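You operate a simulated robot arm through the tools that you are given. There is no shell and no other tool. Be economical: measure what you need, move in short steps, check, and stop when the job is done.

The job below is to be done with a simulated robot arm. You get a single attempt, and the scene is never put back.

Task
Take the wide blue ring and leave it on the counter top. Take the white cap and leave it on top of the small white block. Fetch the red tube and stand it on the grey puck. Stack the 27 blue pack from the top of the bench with the ring press on top of the 29 blue pack. Take the orange capped tube on the top of the white shaker and put it away on the bench top by the spinner. Put the red coil on the top of the light table away on the bench top by the foam board. Switch the grey ball lever on. Pull the small blue drawer open. The order is free. Set down upright: red tube. The grey ball lever goes to its stop.

Only the result counts: the job must be done as asked and must still hold three seconds after the hand-in. Knocking over, shifting, dropping, spilling or breaking anything else fails it. Lids that push on must go on centred and level and be pressed home; caps that screw on are set level and turned clockwise until they are tight.

Robot
A 6-joint arm with a two-finger parallel gripper on a trunk, on a base that drives. Base frame: it is fixed to the floor where the robot stands at the start and does not move with it; the origin is under the middle of the robot, x ahead of it, y to its left, z up; the surface under the hand at the start is at about z = 760. Readings come in mm, rad, newtons and seconds.
With the tool pointing down near the work surface it reaches from about 360 to 880 mm from the robot's upright axis, wherever it stands. Its first joint turns from -2.007 to 2.007 rad. Places, roughly: bench top by the foam board [-6900, 600, 800]; bench top by the spinner [-6300, -200, 800]; blue pack [0, 1000, 750]; counter top [-1700, -1800, 800]; grey ball lever [-6300, 2100, 900]; grey puck (5x5x3 cm) [-2100, 4300, 800]; orange capped tube (2x2x6 cm) [-2100, 600, 900]; red coil (8x8x2 cm) [-2600, 1200, 900]; red tube (3x3x6 cm) [-300, 900, 800]; small blue drawer [-7400, 1600, 800]; small white block (4x4x3 cm) [300, 800, 800]; white cap (3x3x2 cm) [500, 300, 800]; wide blue ring (6x6x2 cm) [800, 200, 800]. Payload 3.43 kg.
The TCP is the grasp point between the finger pads, 34 mm short of the fingertips. In the tool frame z runs along the fingers and y along their closing line. The gripper opens to 128 mm. The fingers are 24 mm wide and 12 mm thick; the gripper's body (48 by 130 mm) begins 96 mm behind the TCP.
Orientation is that of the tool frame in the base frame, as a unit quaternion [w, x, y, z]. With the fingers straight down and closing along the base's y, the tool's x points along the base's -x, its y along +y and its z along -z.

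Tools
- The arm moves only by the tool servo_tool. Its argument "steps" is text: rows parted by semicolons, each of 7 numbers parted by spaces: the opening, from 0 (shut) to 1 (fully open), then the shift along the tool's x, y, z in mm, then the turn, a rotation vector about the tool's x, y, z in rad. In form: hand x y z rx ry rz; .... A call has 1 to 10 rows; each row is the pose to reach, as a shift and turn from the pose commanded when the call began, along the tool's axes at that moment. Each row takes 0.2 s and may step no farther than 50 mm and 0.15 rad from the row before; otherwise, or with a gripper value out of range, the whole call is refused. A pose out of reach is approached as far as the arm can. The call stops where the force on the tool passes 40 N (or 10 N more than at its start, if that is more) or the arm is blocked; 0.2 s more then pass. The fingers move at their own pace (about 108 mm/s each) and stop on an object; they squeeze with about 26 N. The grip force told is the motor's: it shows also when the fingers shut on nothing. Time passes only in rows, and 0.2 s behind the last, so rows that repeat a pose let the fingers close. It gives the time, the measured TCP pose, the force on the tool (base axes), the opening and the grip force at its end, in the units of the frame above (readings bear some noise), with the torque about the TCP (base axes, N m) and any sound that the robot's microphone picked up.
- Cameras (640 x 400 px; columns grow to the right, rows downward): "scene" is now at [-13.9, 250, 1366.5]; the picture's right is [0.67, -0.74, 0.00], its down [-0.53, -0.48, -0.70] and it looks along [0.52, 0.47, -0.71] (base axes); focal length 214 px, centre (320, 200). "wrist" rides on the gripper at [76, -11, -160] in the tool frame; the picture's right is [0.15, 0.99, 0.00], its down [-0.88, 0.13, -0.46] and it looks along [-0.45, 0.07, 0.89] (tool axes); focal length 234 px, centre (320, 200). There is no depth. A picture from a camera that has moved, and an enlarged one, comes with that camera's place and axes in the base frame and with its lens.
- camera(camera): a new picture of that camera. It takes no simulated time.
- move_column(by): slides the trunk up (or, below 0, down) by that many mm; the arm and the scene camera ride with it, the base frame stays. It gives what a move gives, with no picture.
- roll_base(legs): drives the robot by 1 to 6 legs, each [ahead, turn to the left] in mm and rad, along the robot's own axes; the way and the turn of a leg run together, so that a leg with both is an arc; at most 1500 mm and 3.142 rad a leg. The arm and the cameras ride along, it lands a little off, and it stops where it bumps. It gives what a move gives.
- aim_head(pan, tilt): turns the head with the scene camera to pan (to the left, within 1.798 rad either way) and tilt (down, from -0.506 to 1.204), counted from straight ahead of the robot. It gives what a move gives.
- enlarge(camera, box): a new picture of the part [left, top, right, bottom] of that camera's present view, enlarged. It takes no simulated time.
- sign_off(): hands the job in; it is judged then, once.

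Go step by step. Nothing tells you exact positions but the pictures and the camera data: compare them with the known pose of the tool, close in by small moves and look again before you grip or let go. The budget is 207 turns and 192 pictures, counting those below and the enlarged ones. Unless the task says otherwise, let go and move clear before handing in, and close with one line.

The tools are called after "Emit:" as a command line: name --argument value ..., lists and objects as JSON in quotes. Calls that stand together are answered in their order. servo_tool: Moves the arm, as the interface text tells. Its arguments: {"type":"object","properties":{"steps":{"type":"string"}},"required":["steps"]} The other tools are called the same way: move_column (by) slides the trunk up or down; roll_base (legs) drives the base; aim_head (pan, tilt) turns the head that bears the scene camera; camera (camera) takes a picture; enlarge (camera, box) takes an enlarged picture of a part of a camera's view; sign_off () hands the job in.

At the start:

```text
t: 0.0
position: [-48.0, 478.0, 1185.5]
orientation: [-0.001, 0.0, 1.0, 0.0]
contact_force: [-0.8, -0.5, -0.1]
moment: [0.02, 0.0, -0.01]
gripper_width: 128.1
finger_force: 0.1
trunk travel left (down, up): [-650.0, 140.0]
robot x, y, heading: [-1.5, -1.8, 0.004]
head pan, tilt: [0.733, 0.796]
```

scene: 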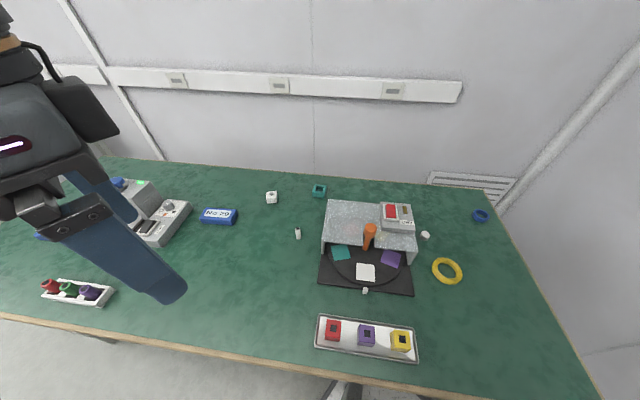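
wrist: 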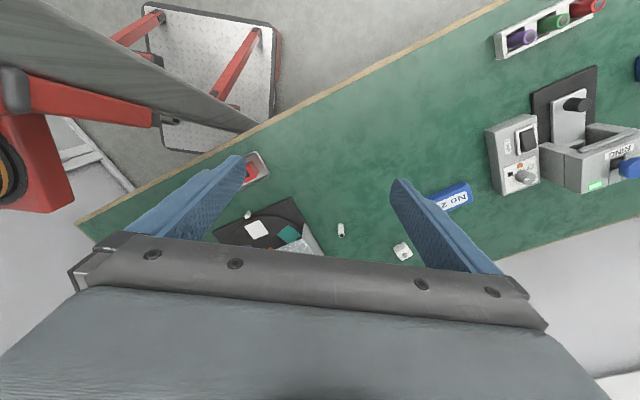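

The bench with ring, cap, block, packs and tube rack is in view. I'll take a closer look at its parts and at the left end before moving.

Emit:
enlarge --camera "scene" --box '[240, 160, 500, 320]'

Emit:
aim_head --pan 1.4 --tilt 0.8

Emit:
camera --camera "scene"

Emit:
enlarge --camera "wrist" --box '[440, 0, 640, 220]'

```text
2.46 times, centred on (370, 240) of scene
camera zoom: at [-13.9, 250.0, 1366.5], right [0.67, -0.74, 0.0], down [-0.53, -0.48, -0.7], along [0.52, 0.47, -0.71], focal length 528 px, centre (197, 102)
```

zoom: 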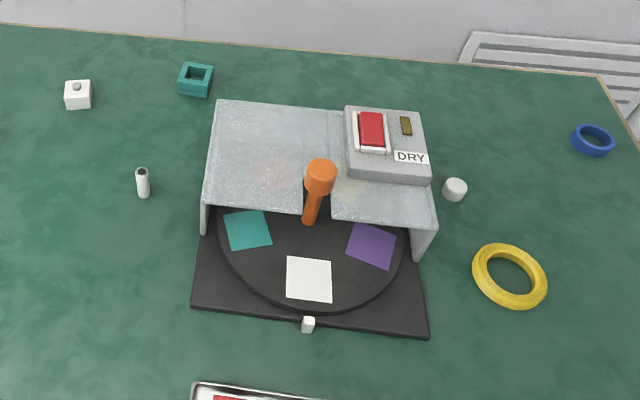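

```text
t: 1.0
position: [-48.2, 478.1, 1186.0]
orientation: [0.0, -0.001, 1.0, 0.001]
contact_force: [-0.5, 0.4, 0.3]
moment: [-0.02, -0.02, 0.0]
gripper_width: 127.9
finger_force: 0.1
trunk travel left (down, up): [-650.0, 140.0]
robot x, y, heading: [2.3, 5.0, -0.001]
head pan, tilt: [1.4, 0.799]
```

```text
188 pictures are left
camera scene: at [-60.2, 275.4, 1366.2], right [0.99, -0.17, 0.0], down [-0.12, -0.71, -0.7], along [0.12, 0.69, -0.72], focal length 214 px, centre (320, 200)
```

scene: 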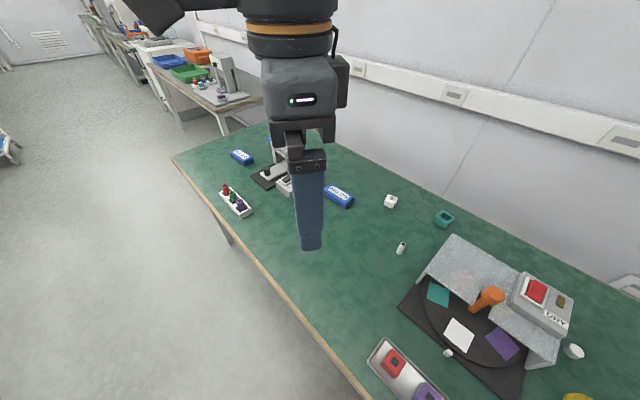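

```text
1.82 times, centred on (540, 110) of wrist
camera zoom: at [-124.2, 465.1, 1346.5], right [-0.15, 0.99, 0.0], down [0.88, 0.13, 0.46], along [0.45, 0.07, -0.89], focal length 426 px, centre (-80, 364)
```

zoom: 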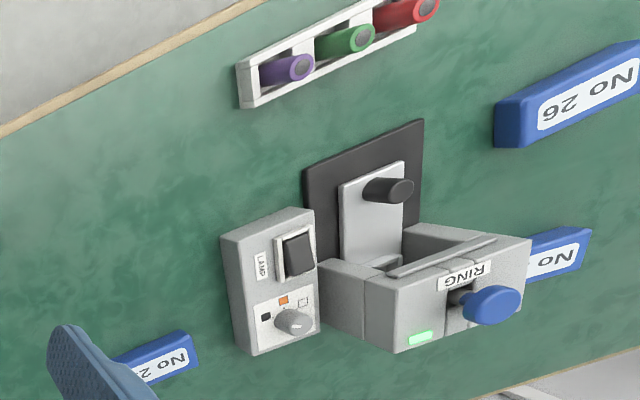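

The three packs on this bench are No 26, one behind the ring press and No 29. I start with the white cap near (532, 270), so the hand goes there high up.

Emit:
servo_tool --steps "0.6 -45 -16 8 0 0 0;0.6 -90 -32 16 0 0 0;0.6 -135 -48 24 0 0 0;0.6 -180 -64 32 0 0 0;0.6 -225 -80 40 0 0 0;0.6 -270 -96 48 0 0 0;0.6 -315 -112 56 0 0 0;0.6 -360 -128 64 0 0 0;0.6 -405 -144 72 0 0 0;0.6 -450 -160 80 0 0 0"

Emit:
servo_tool --steps "0.6 -40 -16 20 0 0 0;0.6 -80 -32 40 0 0 0;0.6 -120 -48 70 0 0 0;0.6 -130 -48 110 0 0 0"

Emit:
camera --camera "wrist"

```text
t: 3.2
position: [400.9, 316.8, 1104.8]
orientation: [-0.001, -0.001, 1.0, 0.0]
contact_force: [-0.4, 0.5, 0.1]
moment: [0.0, -0.04, 0.02]
gripper_width: 76.7
finger_force: 0.1
trunk travel left (down, up): [-650.0, 140.0]
robot x, y, heading: [1.4, -1.9, 0.002]
head pan, tilt: [1.4, 0.799]
```

```text
refused: row 3 steps farther than a row can; nothing moved
```

```text
186 pictures are left
camera wrist: at [325.6, 304.4, 1265.8], right [-0.15, 0.99, 0.0], down [0.88, 0.13, 0.46], along [0.45, 0.07, -0.89], focal length 234 px, centre (320, 200)
```

wrist: 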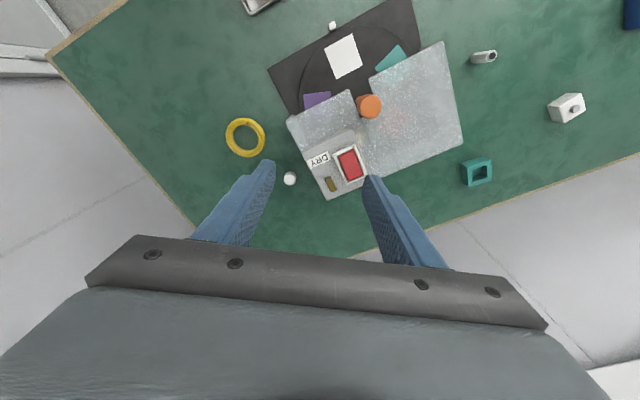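

Cap confirmed around (529, 268). Moving above it.

Emit:
servo_tool --steps "0.6 -40 -16 20 0 0 0;0.6 -80 -32 40 0 0 0;0.6 -115 -43 60 0 0 0;0.6 -129 -48 100 0 0 0;0.6 -129 -48 145 0 0 0;0.6 -129 -48 190 0 0 0;0.6 -129 -48 225 0 0 0"

Emit:
camera --camera "wrist"

```text
t: 4.8
position: [531.7, 268.9, 880.5]
orientation: [0.001, 0.0, 1.0, 0.0]
contact_force: [0.2, -0.1, 0.1]
moment: [0.01, 0.0, -0.03]
gripper_width: 77.0
finger_force: 0.1
trunk travel left (down, up): [-650.0, 140.0]
robot x, y, heading: [-2.9, -1.0, -0.003]
head pan, tilt: [1.4, 0.799]
```

```text
185 pictures are left
camera wrist: at [455.3, 256.4, 1041.2], right [-0.15, 0.99, 0.0], down [0.88, 0.13, 0.46], along [0.45, 0.07, -0.89], focal length 234 px, centre (320, 200)
```

wrist: 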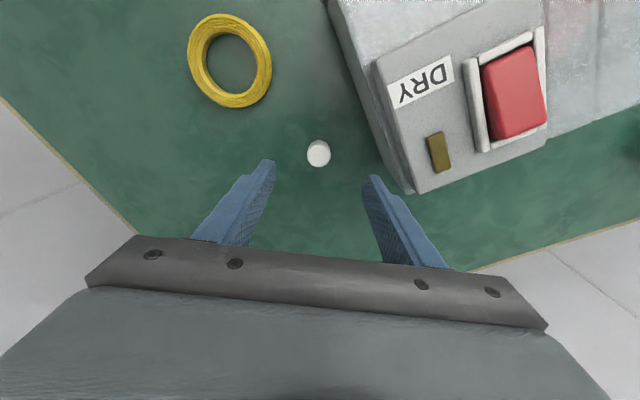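

Cap is directly under the tool. Descend with fingertips just above the bench and grip.

Emit:
servo_tool --steps "0.45 0 -2 30 0 0 0;0.45 0 -2 60 0 0 0;0.45 0 -2 75 0 0 0;0.45 0 -2 81 0 0 0;0.45 0 -2 81 0 0 0;0 0 -2 81 0 0 0;0 0 -2 81 0 0 0;0 0 -2 81 0 0 0"

Emit:
camera --camera "wrist"

```text
t: 6.6
position: [530.5, 267.1, 799.3]
orientation: [0.0, 0.0, 1.0, 0.001]
contact_force: [-0.5, 0.3, 0.1]
moment: [0.01, 0.0, 0.02]
gripper_width: 25.9
finger_force: 25.9
trunk travel left (down, up): [-650.0, 140.0]
robot x, y, heading: [-0.8, -0.6, 0.002]
head pan, tilt: [1.4, 0.799]
```

```text
184 pictures are left
camera wrist: at [454.9, 254.9, 959.9], right [-0.15, 0.99, 0.0], down [0.88, 0.13, 0.46], along [0.45, 0.07, -0.89], focal length 234 px, centre (320, 200)
```

wrist: 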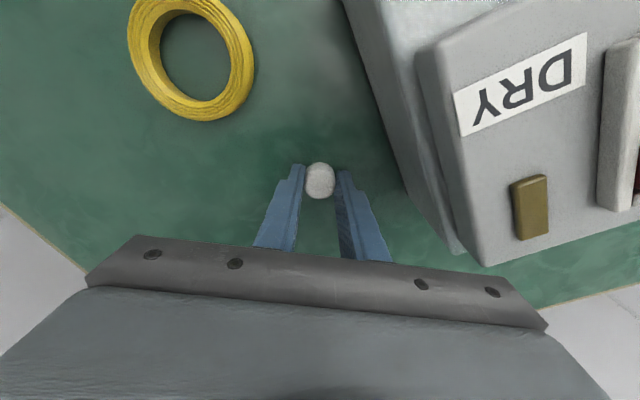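

Cap is gripped (26 mm). Lift and carry it toward the small white block.

Emit:
servo_tool --steps "0 0 0 -50 0 0 0;0 0 0 -100 0 0 0;0 0 0 -150 0 0 0;0 0 0 -200 0 0 0;0 19 43 -200 0 0 0;0 38 86 -200 0 0 0;0 57 129 -200 0 0 0;0 76 172 -200 0 0 0;0 95 215 -200 0 0 0;0 114 258 -200 0 0 0"

Emit:
servo_tool --steps "0 19 43 0 0 0 0;0 38 86 0 0 0 0;0 57 129 0 0 0 0;0 76 172 0 0 0 0;0 95 215 0 0 0 0;0 112 250 0 0 0 0;0 112 250 0 0 0 0"

Emit:
camera --camera "wrist"

```text
t: 8.8
position: [416.4, 526.2, 999.3]
orientation: [0.0, 0.0, 1.0, 0.0]
contact_force: [0.3, -1.2, 0.5]
moment: [0.06, -0.03, 0.0]
gripper_width: 26.3
finger_force: 25.5
trunk travel left (down, up): [-650.0, 140.0]
robot x, y, heading: [-3.8, -0.5, -0.004]
head pan, tilt: [1.4, 0.799]
```

```text
t: 10.4
position: [303.3, 777.1, 999.9]
orientation: [0.0, 0.0, 1.0, 0.0]
contact_force: [0.4, -0.9, -0.3]
moment: [-0.02, -0.01, 0.02]
gripper_width: 26.4
finger_force: 26.2
trunk travel left (down, up): [-650.0, 140.0]
robot x, y, heading: [1.8, 1.8, -0.004]
head pan, tilt: [1.4, 0.799]
```

```text
183 pictures are left
camera wrist: at [227.5, 763.8, 1159.7], right [-0.15, 0.99, 0.0], down [0.88, 0.13, 0.46], along [0.45, 0.07, -0.89], focal length 234 px, centre (320, 200)
```

wrist: 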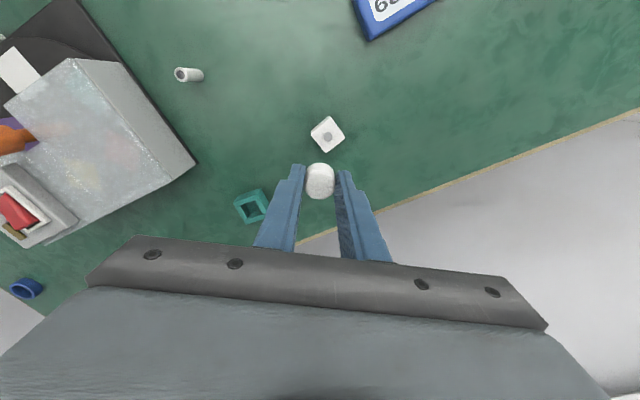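

Emit:
enlarge --camera "wrist" --box '[280, 100, 380, 165]'

```text
6.15 times, centred on (330, 132) of wrist
camera zoom: at [227.5, 763.8, 1159.7], right [-0.15, 0.99, 0.0], down [0.88, 0.13, 0.46], along [0.45, 0.07, -0.89], focal length 1441 px, centre (258, 615)
```

zoom: 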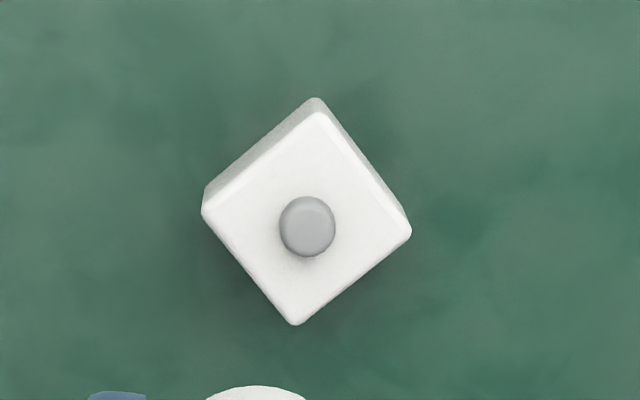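

The block has a small peg in its middle at about (302.4, 788.7). I lower the cap to just above it and check.

Emit:
servo_tool --steps "0 1 11.5 -0 0 0 0;0 1 11.5 45 0 0 0;0 1 11.5 90 0 0 0;0 1 11.5 130 0 0 0;0 1 11.5 145 0 0 0;0 1 11.5 145 0 0 0"

Emit:
enlarge --camera "wrist" --box '[240, 110, 400, 210]'

Emit:
aim_head --pan 1.1 --tilt 0.75

Emit:
camera --camera "scene"

```text
t: 11.8
position: [301.7, 786.6, 854.2]
orientation: [0.0, 0.001, 1.0, 0.0]
contact_force: [-0.1, 0.2, -0.6]
moment: [0.01, 0.01, 0.01]
gripper_width: 26.1
finger_force: 25.4
trunk travel left (down, up): [-650.0, 140.0]
robot x, y, heading: [2.4, 0.5, -0.003]
head pan, tilt: [1.4, 0.799]
```

```text
4.00 times, centred on (320, 160) of wrist
camera zoom: at [227.2, 774.5, 1015.1], right [-0.15, 0.99, 0.0], down [0.88, 0.13, 0.46], along [0.45, 0.07, -0.89], focal length 937 px, centre (320, 360)
```

zoom: 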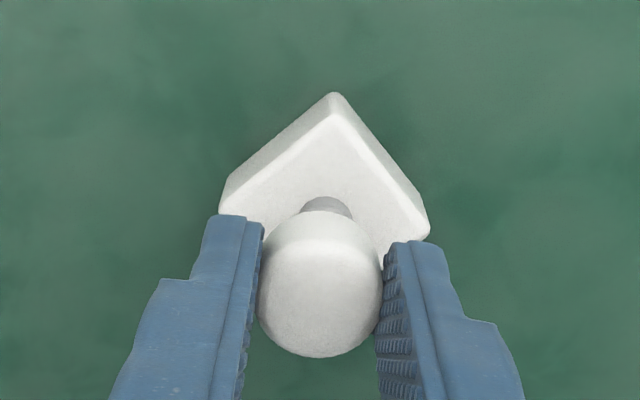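

```text
t: 12.6
position: [301.7, 786.6, 853.9]
orientation: [0.0, 0.0, 1.0, 0.0]
contact_force: [0.9, -0.5, -0.3]
moment: [-0.01, 0.02, 0.0]
gripper_width: 26.1
finger_force: 26.4
trunk travel left (down, up): [-650.0, 140.0]
robot x, y, heading: [-0.9, 1.9, -0.002]
head pan, tilt: [1.1, 0.75]
```

```text
180 pictures are left
camera scene: at [-36.3, 270.0, 1370.2], right [0.89, -0.45, 0.0], down [-0.31, -0.61, -0.73], along [0.33, 0.65, -0.68], focal length 214 px, centre (320, 200)
```

scene: 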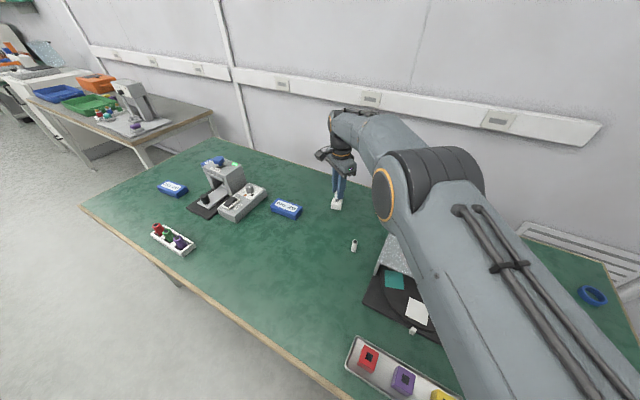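

Cap and peg agree in x, and the cap needs about 1.4 mm more in y. I'll correct that and descend gently until contact.

Emit:
servo_tool --steps "0 0 1.4 5 0 0 0;0 0 1.4 15 0 0 0;0 0 1.4 20 0 0 0;0 0 1.4 23 0 0 0;0 0 1.4 26 0 0 0;0 0 1.4 29 0 0 0;0 0 1.4 32 0 0 0;0 0 1.4 35 0 0 0"

Emit:
enlarge --camera "wrist" --box '[240, 110, 400, 210]'

```text
t: 14.4
position: [304.0, 788.4, 824.9]
orientation: [0.0, 0.0, 1.0, 0.003]
contact_force: [-0.1, -3.9, 33.2]
moment: [-0.36, 0.02, -0.03]
gripper_width: 26.1
finger_force: 25.4
trunk travel left (down, up): [-650.0, 140.0]
robot x, y, heading: [-2.0, 5.2, -0.002]
head pan, tilt: [1.1, 0.75]
```

```text
4.00 times, centred on (320, 160) of wrist
camera zoom: at [227.5, 775.6, 984.2], right [-0.15, 0.99, 0.0], down [0.88, 0.13, 0.46], along [0.45, 0.07, -0.89], focal length 937 px, centre (320, 360)
```

zoom: 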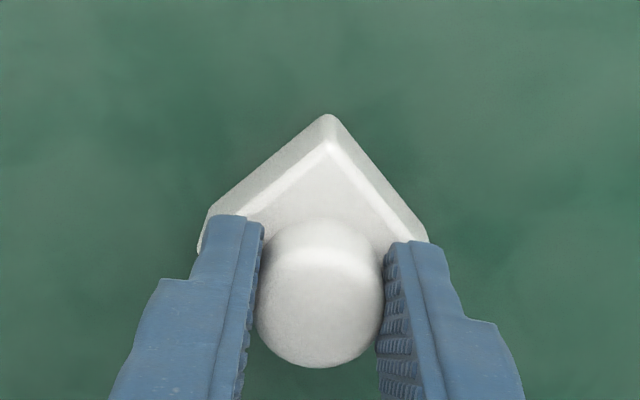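

Contact with 33 N; I ease off, release, lift away and check how the cap sits.

Emit:
servo_tool --steps "0 0 0 -3 0 0 0;0 0 0 -5 0 0 0;0.15 0 0 -5 0 0 0;0.35 0 0 -5 0 0 0;0.35 0 0 -5 0 0 0;0.35 0 0 -40 0 0 0;0.35 0 0 -80 0 0 0;0.35 0 0 -110 0 0 0"

Emit:
enlarge --camera "wrist" --box '[270, 100, 370, 165]'

Emit:
enlarge --camera "scene" --box '[310, 180, 360, 215]'

```text
t: 16.2
position: [303.0, 789.2, 927.9]
orientation: [0.0, 0.0, 1.0, -0.001]
contact_force: [-0.1, 0.1, -0.1]
moment: [-0.01, 0.02, 0.0]
gripper_width: 44.6
finger_force: 0.0
trunk travel left (down, up): [-650.0, 140.0]
robot x, y, heading: [4.7, -0.8, 0.0]
head pan, tilt: [1.1, 0.75]
```

```text
6.15 times, centred on (320, 132) of wrist
camera zoom: at [227.7, 777.2, 1089.6], right [-0.15, 0.99, 0.0], down [0.88, 0.13, 0.46], along [0.45, 0.07, -0.89], focal length 1441 px, centre (320, 615)
```

zoom: 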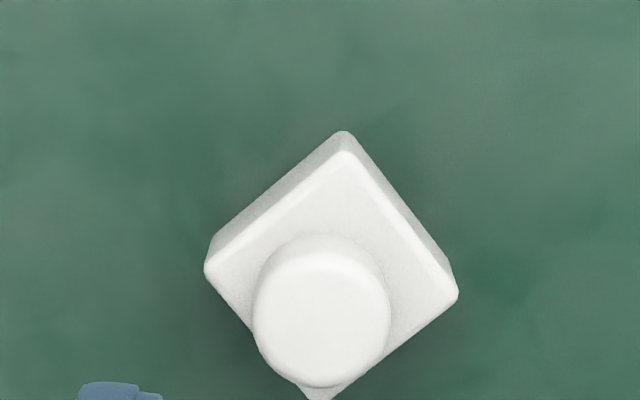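

```text
11.43 times, centred on (335, 198) of scene
camera zoom: at [-36.2, 270.1, 1370.1], right [0.89, -0.45, 0.0], down [-0.31, -0.61, -0.73], along [0.33, 0.65, -0.68], focal length 2451 px, centre (149, 229)
```

zoom: 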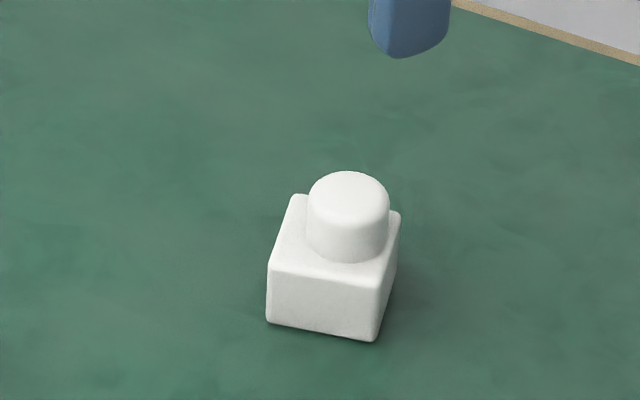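

The cap sits flat over the peg with no gap. One centred press with shut fingers will make sure it is home.

Emit:
servo_tool --steps "0 -1 0 20 0 0 0;0 -1 0 50 0 0 0;0 -1 0 75 0 0 0;0 -1 0 82 0 0 0;0 -1 0 85 0 0 0;0 -1 0 88 0 0 0;0 -1 0 91 0 0 0;0 -1 0 94 0 0 0;0 -1 0 97 0 0 0"

```text
t: 18.1
position: [305.0, 790.9, 842.2]
orientation: [0.002, 0.0, 1.0, 0.004]
contact_force: [-0.1, -2.3, 12.5]
moment: [-0.06, 0.04, 0.02]
gripper_width: 0.0
finger_force: 26.6
trunk travel left (down, up): [-650.0, 140.0]
robot x, y, heading: [-1.7, -2.9, -0.005]
head pan, tilt: [1.1, 0.75]
stopped in row 9: the force on the tool passed its limit at 44 N (the readings are from after the stop); the commanded pose is now the measured one
```

Emit:
servo_tool --steps "0 0 0 -40 0 0 0;0 0 0 -85 0 0 0;0 0 0 -130 0 0 0;0 0 0 -160 0 0 0"

Emit:
enlarge --camera "scene" --box '[310, 180, 360, 215]'

Emit:
camera --camera "wrist"

```text
t: 19.1
position: [304.9, 790.6, 1000.9]
orientation: [0.001, 0.0, 1.0, 0.002]
contact_force: [0.1, 0.5, -0.1]
moment: [-0.02, -0.02, 0.04]
gripper_width: 0.0
finger_force: 26.1
trunk travel left (down, up): [-650.0, 140.0]
robot x, y, heading: [0.5, -0.9, 0.001]
head pan, tilt: [1.1, 0.75]
```

```text
11.43 times, centred on (335, 198) of scene
camera zoom: at [-36.2, 270.0, 1370.1], right [0.89, -0.45, 0.0], down [-0.31, -0.61, -0.73], along [0.33, 0.65, -0.68], focal length 2451 px, centre (149, 229)
```

zoom: 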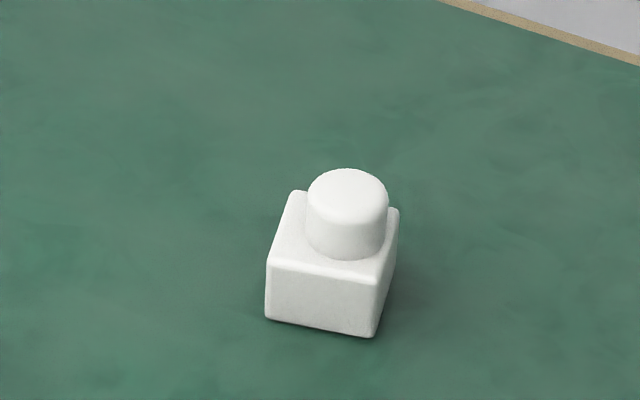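

```text
175 pictures are left
camera wrist: at [229.0, 777.1, 1161.3], right [-0.15, 0.99, 0.01], down [0.88, 0.13, 0.46], along [0.45, 0.07, -0.89], focal length 234 px, centre (320, 200)
```

wrist: 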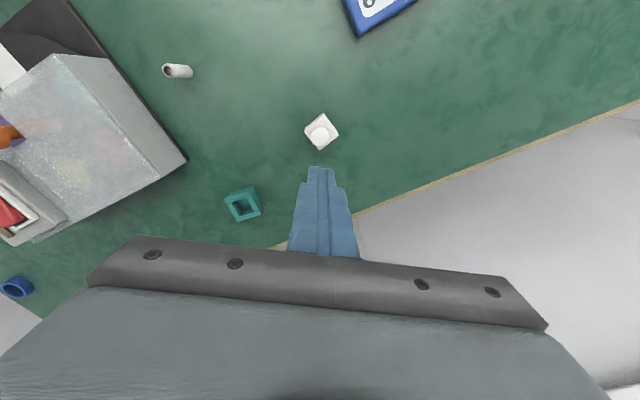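

The cap is on. For the packs I retract the arm to the robot's left side, turn parallel to the bench edge and back along it.

Emit:
servo_tool --steps "0 32 -29 -15 0 0 0;0 64 -58 -30 0 0 0;0 97 -87 -45 0 0 0;0 130 -116 -60 0 0 0;0 162 -145 -75 0 0 0;0 195 -174 -90 0 0 0;0 227 -203 -105 0 0 0;0 260 -232 -120 0 0 0;0 292 -261 -135 0 0 0;0 325 -290 -150 0 0 0"

Emit:
roll_base --legs '[[0, -0.963], [-860, 0]]'

Emit:
aim_head --pan 1.5 --tilt 0.7

Emit:
camera --camera "scene"

Emit:
camera --camera "wrist"

```text
t: 21.3
position: [-20.7, 498.4, 1147.6]
orientation: [0.002, 0.001, 1.0, 0.003]
contact_force: [0.6, 0.4, -0.4]
moment: [-0.05, 0.05, 0.01]
gripper_width: 0.0
finger_force: 25.4
trunk travel left (down, up): [-650.0, 140.0]
robot x, y, heading: [1.2, -1.0, -0.002]
head pan, tilt: [1.1, 0.75]
```

```text
t: 22.9
position: [146.2, 477.2, 1148.8]
orientation: [0.003, 0.172, 0.985, 0.003]
contact_force: [-0.2, 0.1, 0.0]
moment: [-0.04, 0.01, 0.01]
gripper_width: 0.4
finger_force: 25.7
trunk travel left (down, up): [-650.0, 140.0]
robot x, y, heading: [-4.7, 3.9, -0.34]
head pan, tilt: [1.1, 0.75]
stopped in leg 1: the robot was blocked; the commanded pose is now the measured one
```

```text
t: 23.8
position: [145.4, 477.3, 1149.4]
orientation: [0.001, 0.171, 0.985, 0.003]
contact_force: [-0.6, -0.3, 0.1]
moment: [0.0, 0.01, 0.02]
gripper_width: 0.3
finger_force: 26.0
trunk travel left (down, up): [-650.0, 140.0]
robot x, y, heading: [-3.4, -0.9, -0.338]
head pan, tilt: [1.499, 0.7]
```

```text
174 pictures are left
camera scene: at [24.8, 288.3, 1374.5], right [0.92, -0.4, 0.0], down [-0.26, -0.59, -0.76], along [0.3, 0.7, -0.64], focal length 214 px, centre (320, 200)
```

scene: 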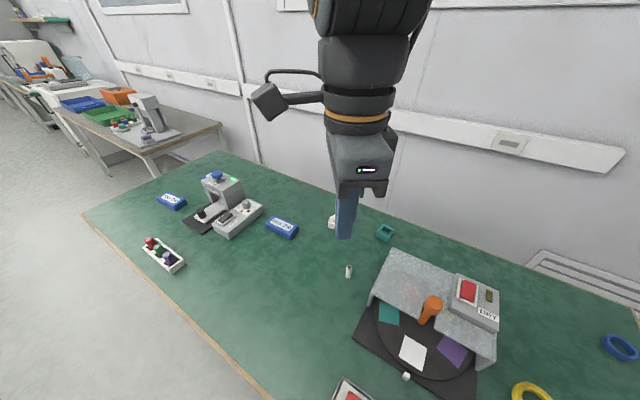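

```text
173 pictures are left
camera wrist: at [69.7, 490.2, 1309.1], right [0.2, 0.98, 0.01], down [0.87, -0.18, 0.46], along [0.45, -0.08, -0.89], focal length 234 px, centre (320, 200)
```

wrist: 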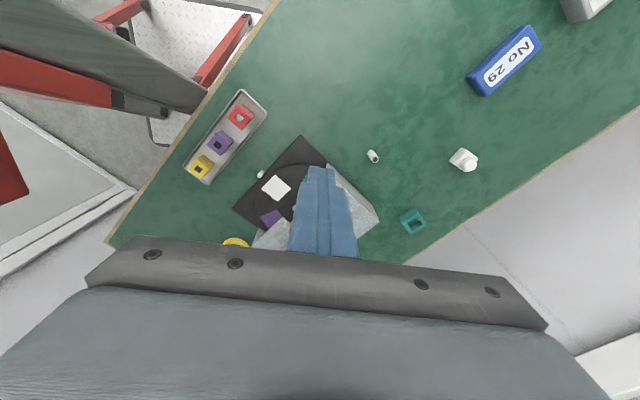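

Turning in place was blocked near the bench edge. I'll turn back, drive away from the bench, then run parallel to it at a larger distance.

Emit:
roll_base --legs '[[0, 0.34], [-220, 0], [0, -1.05], [-830, 0], [0, 0.087]]'

Emit:
camera --camera "scene"

Emit:
camera --camera "wrist"

```text
t: 33.6
position: [-249.8, 1018.0, 1149.6]
orientation: [0.001, 0.458, 0.889, 0.002]
contact_force: [0.2, 0.2, 0.7]
moment: [0.0, 0.04, 0.04]
gripper_width: 0.0
finger_force: 25.7
trunk travel left (down, up): [-650.0, 140.0]
robot x, y, heading: [-645.8, 709.3, -0.95]
head pan, tilt: [1.499, 0.7]
```

```text
172 pictures are left
camera scene: at [-457.0, 931.6, 1374.5], right [0.53, -0.85, 0.0], down [-0.55, -0.34, -0.76], along [0.65, 0.4, -0.64], focal length 214 px, centre (320, 200)
```

scene: 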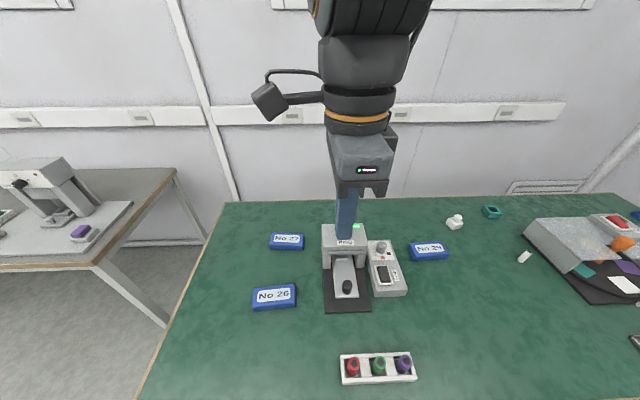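

```text
171 pictures are left
camera wrist: at [-303.8, 1070.9, 1309.1], right [0.72, 0.69, 0.01], down [0.61, -0.64, 0.46], along [0.32, -0.33, -0.89], focal length 234 px, centre (320, 200)
```

wrist: 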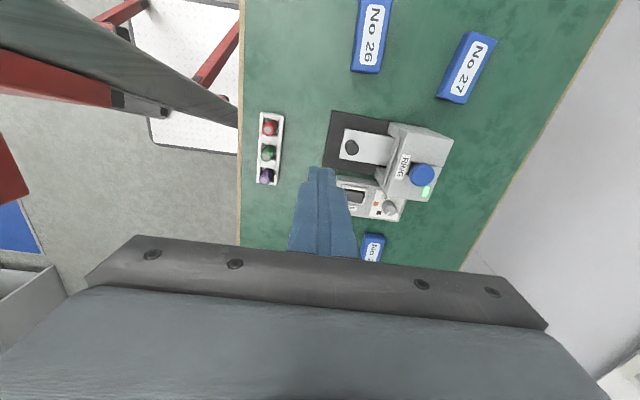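

Pack 27 is read clearly at about (-105, 1285), and 29 at about (115, 849). I move over 27 with open fingers and look closely.

Emit:
servo_tool --steps "0.3 15 30 0 0 0 0;0.6 33 66 0 0 0 0;0.6 51 102 20 0 0 0;0.6 69 138 40 0 0 0;0.6 87 174 60 0 0 0;0.6 105 210 80 0 0 0;0.6 120 242 110 0 0 0;0.6 135 273 140 0 0 0;0.6 135 273 170 0 0 0;0.6 135 273 170 0 0 0"

Emit:
camera --camera "wrist"

Emit:
enlarge --camera "scene" --box '[240, 200, 480, 350]'

```text
t: 34.9
position: [-148.5, 1176.9, 1227.1]
orientation: [0.03, 0.465, 0.879, 0.099]
contact_force: [0.0, -1.4, 0.1]
moment: [0.13, 0.01, -0.01]
gripper_width: 76.7
finger_force: 0.0
trunk travel left (down, up): [-650.0, 140.0]
robot x, y, heading: [-644.8, 708.9, -0.946]
head pan, tilt: [1.499, 0.7]
stopped in row 6: the arm was blocked; the commanded pose is now the measured one
```

```text
170 pictures are left
camera wrist: at [-223.8, 1208.9, 1384.4], right [0.72, 0.66, 0.2], down [0.54, -0.72, 0.44], along [0.44, -0.21, -0.88], focal length 234 px, centre (320, 200)
```

wrist: 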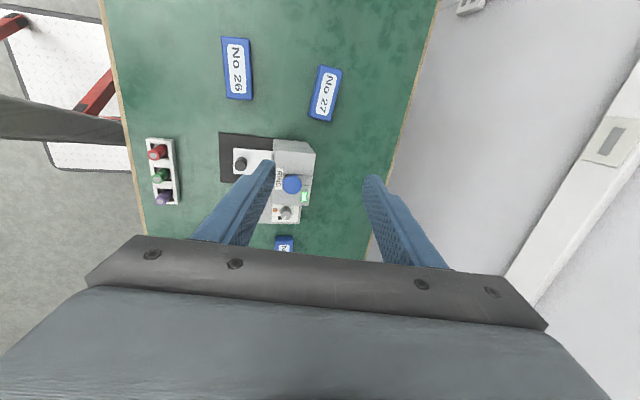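

```text
2.67 times, centred on (360, 275) of scene
camera zoom: at [-470.4, 948.2, 1377.9], right [0.73, -0.68, 0.0], down [-0.42, -0.45, -0.79], along [0.54, 0.58, -0.62], focal length 572 px, centre (213, 0)
```

zoom: 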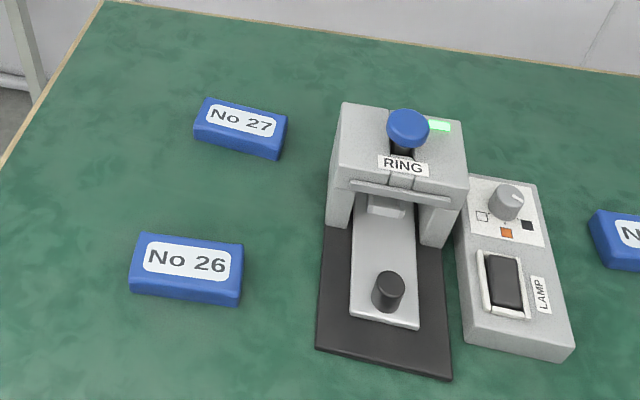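

The arm ran into the robot's own head (the rear-left direction). I'll back the arm out level, and then turn the base so the packs lie more in front.

Emit:
servo_tool --steps "0.6 -15 -37 8 0.04 -0.01 0;0.6 -31 -74 15 0.08 -0.02 0;0.6 -46 -111 23 0.12 -0.03 0;0.6 -62 -148 31 0.16 -0.035 0;0.6 -77 -185 38 0.204 -0.04 0"

Emit:
aim_head --pan 1.0 --tilt 0.7

Emit:
roll_base --legs '[[0, 0.6]]'

Emit:
camera --camera "scene"

```text
t: 36.1
position: [-251.0, 1018.9, 1143.1]
orientation: [-0.001, 0.466, 0.885, -0.007]
contact_force: [0.7, 0.5, -0.3]
moment: [-0.04, 0.03, 0.0]
gripper_width: 76.9
finger_force: 0.0
trunk travel left (down, up): [-650.0, 140.0]
robot x, y, heading: [-643.4, 716.0, -0.941]
head pan, tilt: [1.499, 0.7]
```

```text
t: 37.0
position: [-250.5, 1019.4, 1142.6]
orientation: [-0.002, 0.467, 0.884, -0.006]
contact_force: [0.2, -0.5, -0.2]
moment: [0.0, 0.03, 0.0]
gripper_width: 76.8
finger_force: 0.0
trunk travel left (down, up): [-650.0, 140.0]
robot x, y, heading: [-644.7, 709.8, -0.946]
head pan, tilt: [1.0, 0.7]
```

```text
t: 39.1
position: [-496.0, 1188.9, 1143.2]
orientation: [0.0, 0.183, 0.983, -0.005]
contact_force: [0.1, -0.8, -0.8]
moment: [0.01, 0.01, -0.02]
gripper_width: 76.7
finger_force: 0.1
trunk travel left (down, up): [-650.0, 140.0]
robot x, y, heading: [-647.3, 711.7, -0.344]
head pan, tilt: [1.0, 0.7]
```

```text
168 pictures are left
camera scene: at [-581.6, 972.7, 1374.5], right [0.61, -0.79, 0.0], down [-0.51, -0.39, -0.76], along [0.6, 0.47, -0.64], focal length 214 px, centre (320, 200)
```

scene: 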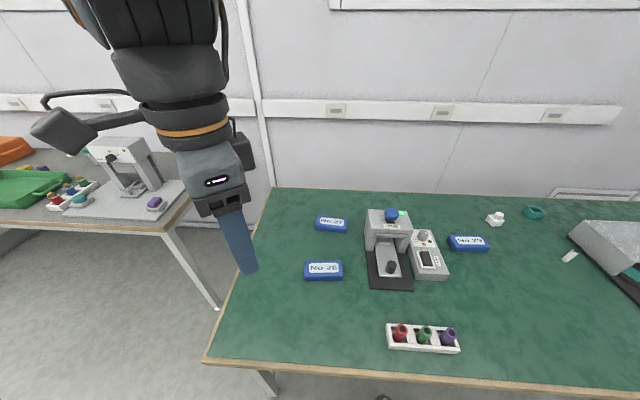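

The turn worked. Now I move over pack 27, turning the gripper across its short side.

Emit:
servo_tool --steps "0.6 -33 23 14 0 0 0.068;0.6 -66 46 29 0 0 0.136;0.6 -99 69 43 0 0 0.204;0.6 -132 92 57 0 0 0.272;0.6 -165 115 71 0 0 0.34;0.6 -198 138 86 0 0 0.408;0.6 -231 161 100 0 0 0.476;0.6 -264 184 114 0 0 0.544;0.6 -297 207 129 0 0 0.612;0.6 -330 230 143 0 0 0.68"

Emit:
camera --camera "wrist"

```text
t: 41.3
position: [-106.1, 1283.1, 997.8]
orientation: [0.003, 0.501, 0.866, -0.006]
contact_force: [-0.6, -0.8, 0.5]
moment: [0.08, -0.03, 0.0]
gripper_width: 76.7
finger_force: 0.1
trunk travel left (down, up): [-650.0, 140.0]
robot x, y, heading: [-644.1, 713.1, -0.338]
head pan, tilt: [1.0, 0.7]
```

```text
167 pictures are left
camera wrist: at [-152.7, 1344.0, 1157.9], right [0.78, 0.62, -0.01], down [0.55, -0.69, 0.46], along [0.28, -0.37, -0.89], focal length 234 px, centre (320, 200)
```

wrist: 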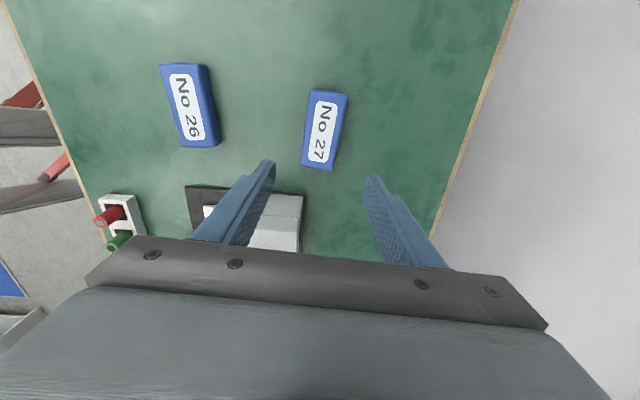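

Pack 27 is well aligned (long axis about -61°). I descend and grip it.

Emit:
servo_tool --steps "0.6 2 2.4 45 0 0 0;0.6 2 2.4 90 0 0 0;0.6 2 2.4 135 0 0 0;0.6 2 2.4 165 0 0 0;0.6 2 2.4 185 0 0 0;0.6 2 2.4 195 0 0 0;0.6 2 2.4 195 0 0 0;0 2 2.4 195 0 0 0;0 2 2.4 195 0 0 0;0 2 2.4 195 0 0 0"

Emit:
camera --camera "wrist"

```text
t: 43.5
position: [-104.8, 1284.1, 803.0]
orientation: [0.003, 0.5, 0.866, -0.005]
contact_force: [1.3, -0.6, 0.7]
moment: [0.01, -0.01, -0.06]
gripper_width: 57.2
finger_force: 26.2
trunk travel left (down, up): [-650.0, 140.0]
robot x, y, heading: [-648.1, 708.6, -0.34]
head pan, tilt: [1.0, 0.7]
```

```text
166 pictures are left
camera wrist: at [-152.3, 1344.3, 962.8], right [0.78, 0.62, -0.01], down [0.55, -0.69, 0.46], along [0.28, -0.37, -0.89], focal length 234 px, centre (320, 200)
```

wrist: 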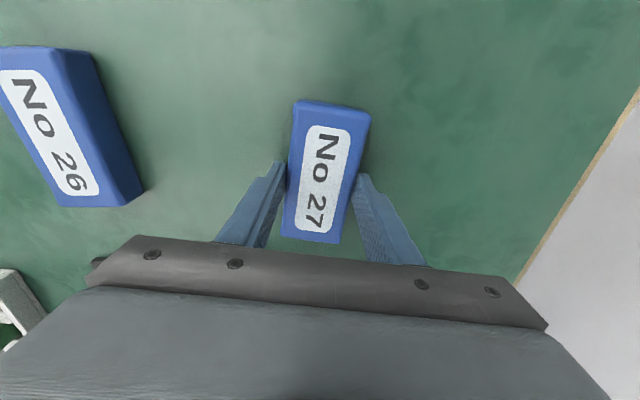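

Pack 27 is held (57 mm). Lift high and carry it toward pack 29, passing well over the press.

Emit:
servo_tool --steps "0 0 0 -50 0 0 0;0 0 0 -100 0 0 0;0 0 0 -150 0 0 0;0 0 0 -200 0 0 0;0 0 0 -240 0 0 0;0 -46 -3 -240 0 0 0;0 -92 -5 -240 0 0 0;0 -138 -8 -240 0 0 0;0 -184 -11 -240 0 0 0;0 -230 -13 -240 0 0 0"

Emit:
servo_tool --steps "0 -46 -2 0 0 0 0;0 -92 -5 0 0 0 0;0 -138 -7 0 0 0 0;0 -184 -10 0 0 0 0;0 -220 -12 0 0 0 0;0 -220 -12 0 0 0 0"

Emit:
camera --camera "wrist"

Emit:
camera --camera "scene"

```text
t: 45.7
position: [-0.4, 1080.8, 1044.9]
orientation: [0.003, 0.5, 0.866, -0.006]
contact_force: [0.2, 0.2, -0.6]
moment: [-0.03, -0.04, 0.01]
gripper_width: 57.3
finger_force: 25.9
trunk travel left (down, up): [-650.0, 140.0]
robot x, y, heading: [-641.2, 709.6, -0.342]
head pan, tilt: [1.0, 0.7]
```

```text
t: 47.1
position: [99.1, 883.0, 1047.9]
orientation: [0.003, 0.501, 0.866, -0.005]
contact_force: [0.0, 0.2, -1.4]
moment: [-0.02, -0.01, 0.0]
gripper_width: 57.4
finger_force: 25.9
trunk travel left (down, up): [-650.0, 140.0]
robot x, y, heading: [-640.7, 711.7, -0.338]
head pan, tilt: [1.0, 0.7]
```

```text
165 pictures are left
camera wrist: at [52.6, 944.2, 1207.5], right [0.78, 0.62, -0.01], down [0.55, -0.69, 0.46], along [0.28, -0.37, -0.89], focal length 234 px, centre (320, 200)
```

wrist: 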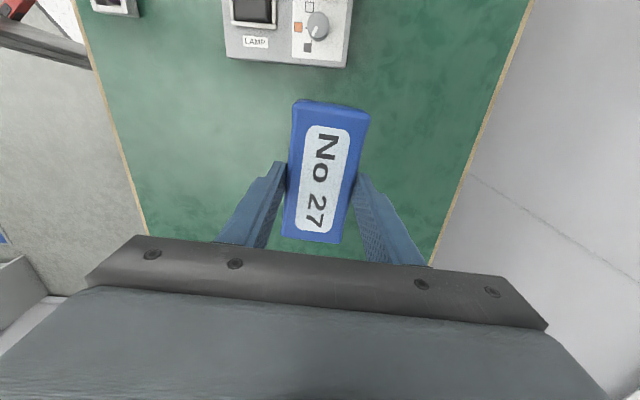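

```text
164 pictures are left
camera scene: at [-581.5, 972.7, 1374.5], right [0.61, -0.79, 0.0], down [-0.51, -0.39, -0.76], along [0.6, 0.47, -0.64], focal length 214 px, centre (320, 200)
```

scene: 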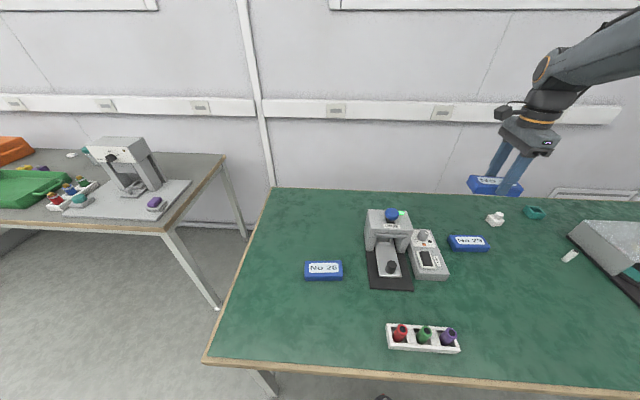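

Emit:
enlarge --camera "scene" --box '[436, 160, 516, 260]'

Emit:
servo_tool --steps "0 -10 -40 0 0 0 0;0 -20 -80 0 0 0 0;0 -20 -110 0 0 0 0"

Emit:
camera --camera "wrist"

```text
4.00 times, centred on (476, 210) of scene
camera zoom: at [-581.5, 972.7, 1374.5], right [0.61, -0.79, 0.0], down [-0.51, -0.39, -0.76], along [0.6, 0.47, -0.64], focal length 858 px, centre (-304, 160)
```

zoom: 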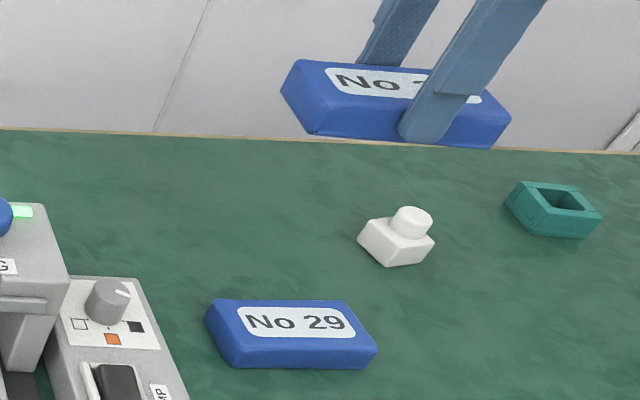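

```text
t: 47.9
position: [14.2, 811.9, 1049.1]
orientation: [0.003, 0.5, 0.866, -0.006]
contact_force: [1.0, -0.7, -1.2]
moment: [-0.03, -0.01, 0.01]
gripper_width: 57.4
finger_force: 26.2
trunk travel left (down, up): [-650.0, 140.0]
robot x, y, heading: [-645.0, 711.7, -0.343]
head pan, tilt: [1.0, 0.7]
```

```text
162 pictures are left
camera wrist: at [-32.5, 871.9, 1208.6], right [0.78, 0.62, -0.01], down [0.55, -0.69, 0.46], along [0.28, -0.37, -0.89], focal length 234 px, centre (320, 200)
```

wrist: 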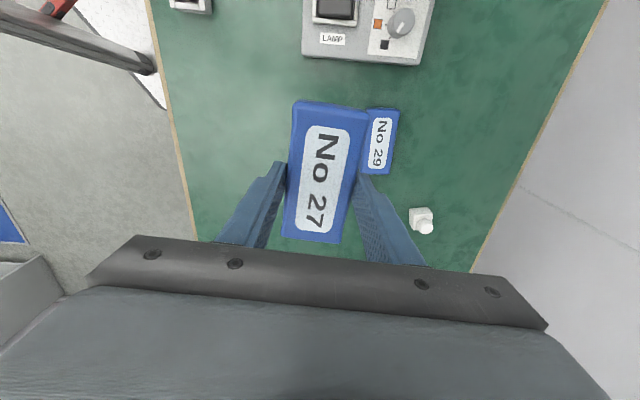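

Pack 29 lies at about (113, 853), long axis about -53.5°. I turn pack 27 by 6.5° to match, move above it and lower to a hover to compare.

Emit:
servo_tool --steps "0 -6 36 0 0 0 -0.04;0 -12 72 0 0 0 -0.08;0 -19 107 0 0 0 -0.113;0 -19 107 45 0 0 -0.113;0 -19 107 90 0 0 -0.113;0 -19 107 135 0 0 -0.113;0 -19 107 175 0 0 -0.113;0 -19 107 185 0 0 -0.113"

Emit:
enlarge --camera "scene" --box '[436, 205, 516, 255]'

Emit:
camera --camera "wrist"

```text
t: 49.7
position: [115.3, 846.7, 862.5]
orientation: [0.002, 0.451, 0.893, -0.006]
contact_force: [-0.1, -0.1, -0.6]
moment: [-0.02, 0.0, -0.02]
gripper_width: 57.3
finger_force: 26.0
trunk travel left (down, up): [-650.0, 140.0]
robot x, y, heading: [-643.6, 712.3, -0.339]
head pan, tilt: [1.0, 0.7]
```

```text
8.00 times, centred on (476, 230) of scene
camera zoom: at [-581.6, 972.7, 1374.5], right [0.61, -0.79, 0.0], down [-0.51, -0.39, -0.76], along [0.6, 0.47, -0.64], focal length 1716 px, centre (-928, -40)
```

zoom: 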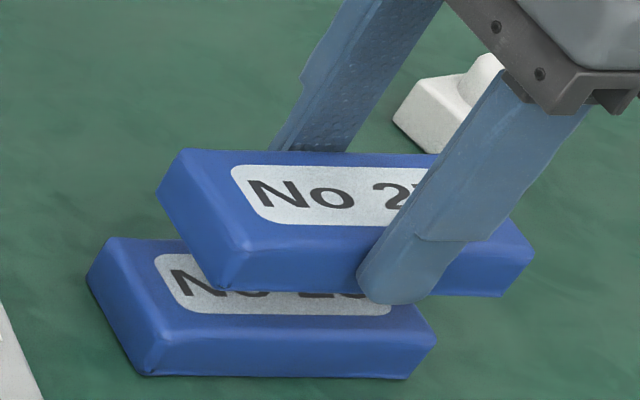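

```text
160 pictures are left
camera wrist: at [61.5, 901.3, 1023.3], right [0.71, 0.71, -0.01], down [0.63, -0.63, 0.46], along [0.32, -0.33, -0.89], focal length 234 px, centre (320, 200)
```

wrist: 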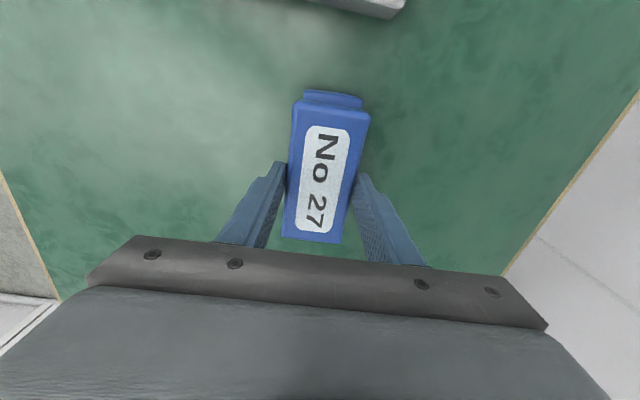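

Pack 27 needs about 6 mm along and 2.4 mm across. I correct and lower until it touches.

Emit:
servo_tool --steps "0 6 2.4 0 0 0 0;0 6 2.4 10 0 0 0;0 6 2.4 18 0 0 0;0 6 2.4 22 0 0 0;0 6 2.4 25 0 0 0;0 6 2.4 27 0 0 0;0 6 2.4 29 0 0 0"

Emit:
enlarge --camera "scene" --box '[436, 205, 516, 255]'

```text
t: 51.3
position: [114.3, 852.0, 835.6]
orientation: [0.001, 0.451, 0.893, -0.005]
contact_force: [-0.6, 0.3, -0.9]
moment: [0.01, 0.0, -0.01]
gripper_width: 57.3
finger_force: 26.0
trunk travel left (down, up): [-650.0, 140.0]
robot x, y, heading: [-645.5, 707.8, -0.339]
head pan, tilt: [1.0, 0.7]
```

```text
8.00 times, centred on (476, 230) of scene
camera zoom: at [-581.5, 972.7, 1374.5], right [0.61, -0.79, 0.0], down [-0.51, -0.39, -0.76], along [0.6, 0.47, -0.64], focal length 1716 px, centre (-928, -40)
```

zoom: 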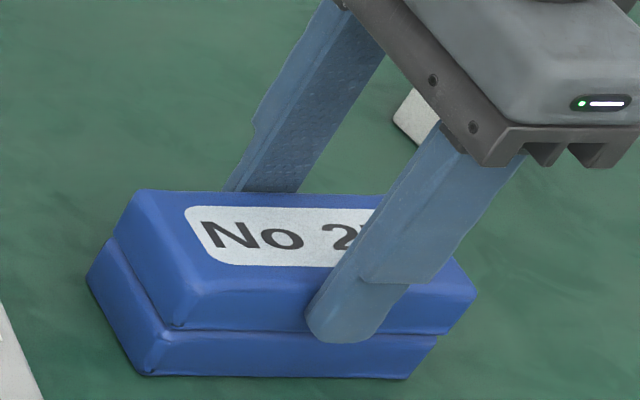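

Alignment is good; lower the last millimetres until contact.

Emit:
servo_tool --steps "0 0 0 2 0 0 0;0 0 0 4 0 0 0;0 0 0 6 0 0 0;0 0 0 7 0 0 0"

```text
t: 52.3
position: [115.8, 851.5, 829.5]
orientation: [0.003, 0.451, 0.892, -0.004]
contact_force: [-1.5, -0.2, 24.4]
moment: [-0.02, -0.01, -0.05]
gripper_width: 57.5
finger_force: 25.9
trunk travel left (down, up): [-650.0, 140.0]
robot x, y, heading: [-644.3, 712.6, -0.338]
head pan, tilt: [1.0, 0.7]
```

Emit:
servo_tool --steps "0 0 0 -2 0 0 0;0.25 0 0 -2 0 0 0;0.58 0 0 -2 0 0 0;0.58 0 0 -2 0 0 0;0.58 0 0 -40 0 0 0;0.58 0 0 -90 0 0 0;0.58 0 0 -140 0 0 0;0.58 0 0 -190 0 0 0;0.58 0 0 -240 0 0 0"

Emit:
enlarge --camera "scene" --box '[380, 205, 516, 355]'

```text
t: 54.3
position: [112.2, 854.8, 1066.6]
orientation: [0.001, 0.451, 0.893, -0.007]
contact_force: [0.0, 0.7, -1.3]
moment: [-0.02, 0.03, 0.02]
gripper_width: 74.0
finger_force: 0.0
trunk travel left (down, up): [-650.0, 140.0]
robot x, y, heading: [-646.7, 709.8, -0.339]
head pan, tilt: [1.0, 0.7]
```

```text
2.67 times, centred on (448, 280) of scene
camera zoom: at [-581.1, 972.7, 1374.4], right [0.61, -0.79, 0.0], down [-0.51, -0.39, -0.76], along [0.6, 0.47, -0.64], focal length 572 px, centre (-21, -13)
```

zoom: 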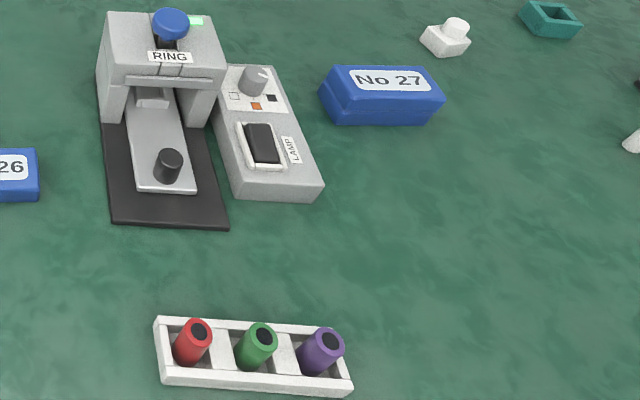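

Pack 27 rests on 29. Next comes the red tube at about (-319, 940); I move above it and look.

Emit:
servo_tool --steps "0.5 32 -30 5 0 0 0;0.5 65 -59 10 0 0 0;0.5 97 -89 20 0 0 0;0.5 130 -119 30 0 0 0;0.5 162 -148 40 0 0 0;0.5 194 -178 50 0 0 0;0.5 227 -208 60 0 0 0;0.5 259 -237 70 0 0 0;0.5 292 -267 85 0 0 0;0.5 324 -297 105 0 0 0"

Emit:
camera --camera "wrist"

```text
t: 56.5
position: [-318.3, 938.6, 961.7]
orientation: [0.003, 0.451, 0.892, -0.005]
contact_force: [0.8, 0.2, 0.1]
moment: [0.0, 0.06, -0.04]
gripper_width: 64.1
finger_force: 0.0
trunk travel left (down, up): [-650.0, 140.0]
robot x, y, heading: [-642.2, 712.8, -0.341]
head pan, tilt: [1.0, 0.7]
```

```text
157 pictures are left
camera wrist: at [-372.4, 992.9, 1121.3], right [0.71, 0.7, -0.01], down [0.63, -0.63, 0.46], along [0.32, -0.33, -0.89], focal length 234 px, centre (320, 200)
```

wrist: 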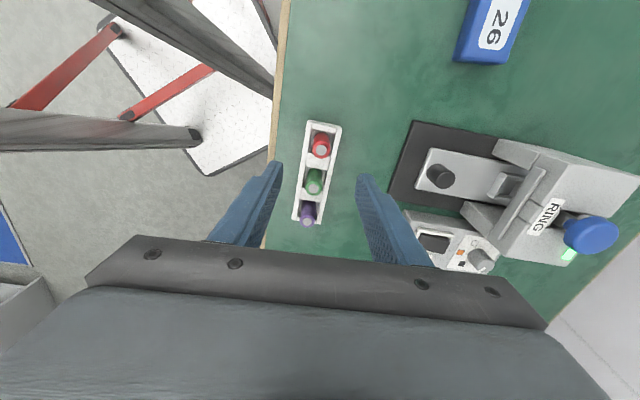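

Emit:
enlarge --camera "wrist" --box '[270, 110, 370, 235]'

Emit:
enlarge --camera "scene" --box '[380, 310, 470, 366]'

```text
3.20 times, centred on (320, 172) of wrist
camera zoom: at [-372.4, 992.9, 1121.3], right [0.71, 0.7, -0.01], down [0.63, -0.63, 0.46], along [0.32, -0.33, -0.89], focal length 749 px, centre (320, 288)
```

zoom: 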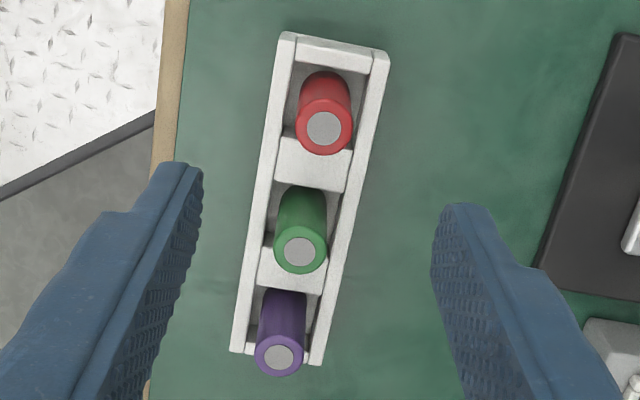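

```text
7.11 times, centred on (425, 338) of scene
camera zoom: at [-581.2, 972.5, 1374.5], right [0.61, -0.79, 0.0], down [-0.51, -0.39, -0.76], along [0.6, 0.47, -0.64], focal length 1525 px, centre (-427, -781)
```

zoom: 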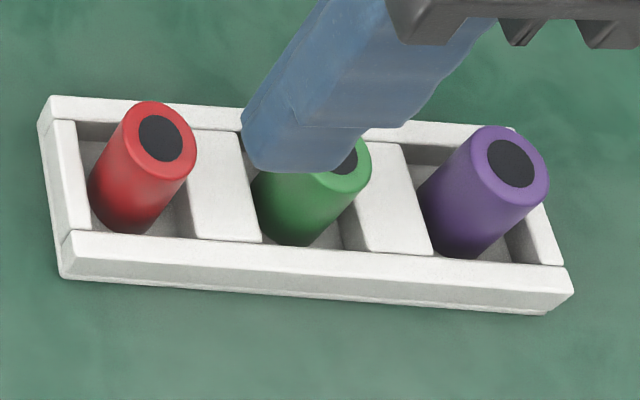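

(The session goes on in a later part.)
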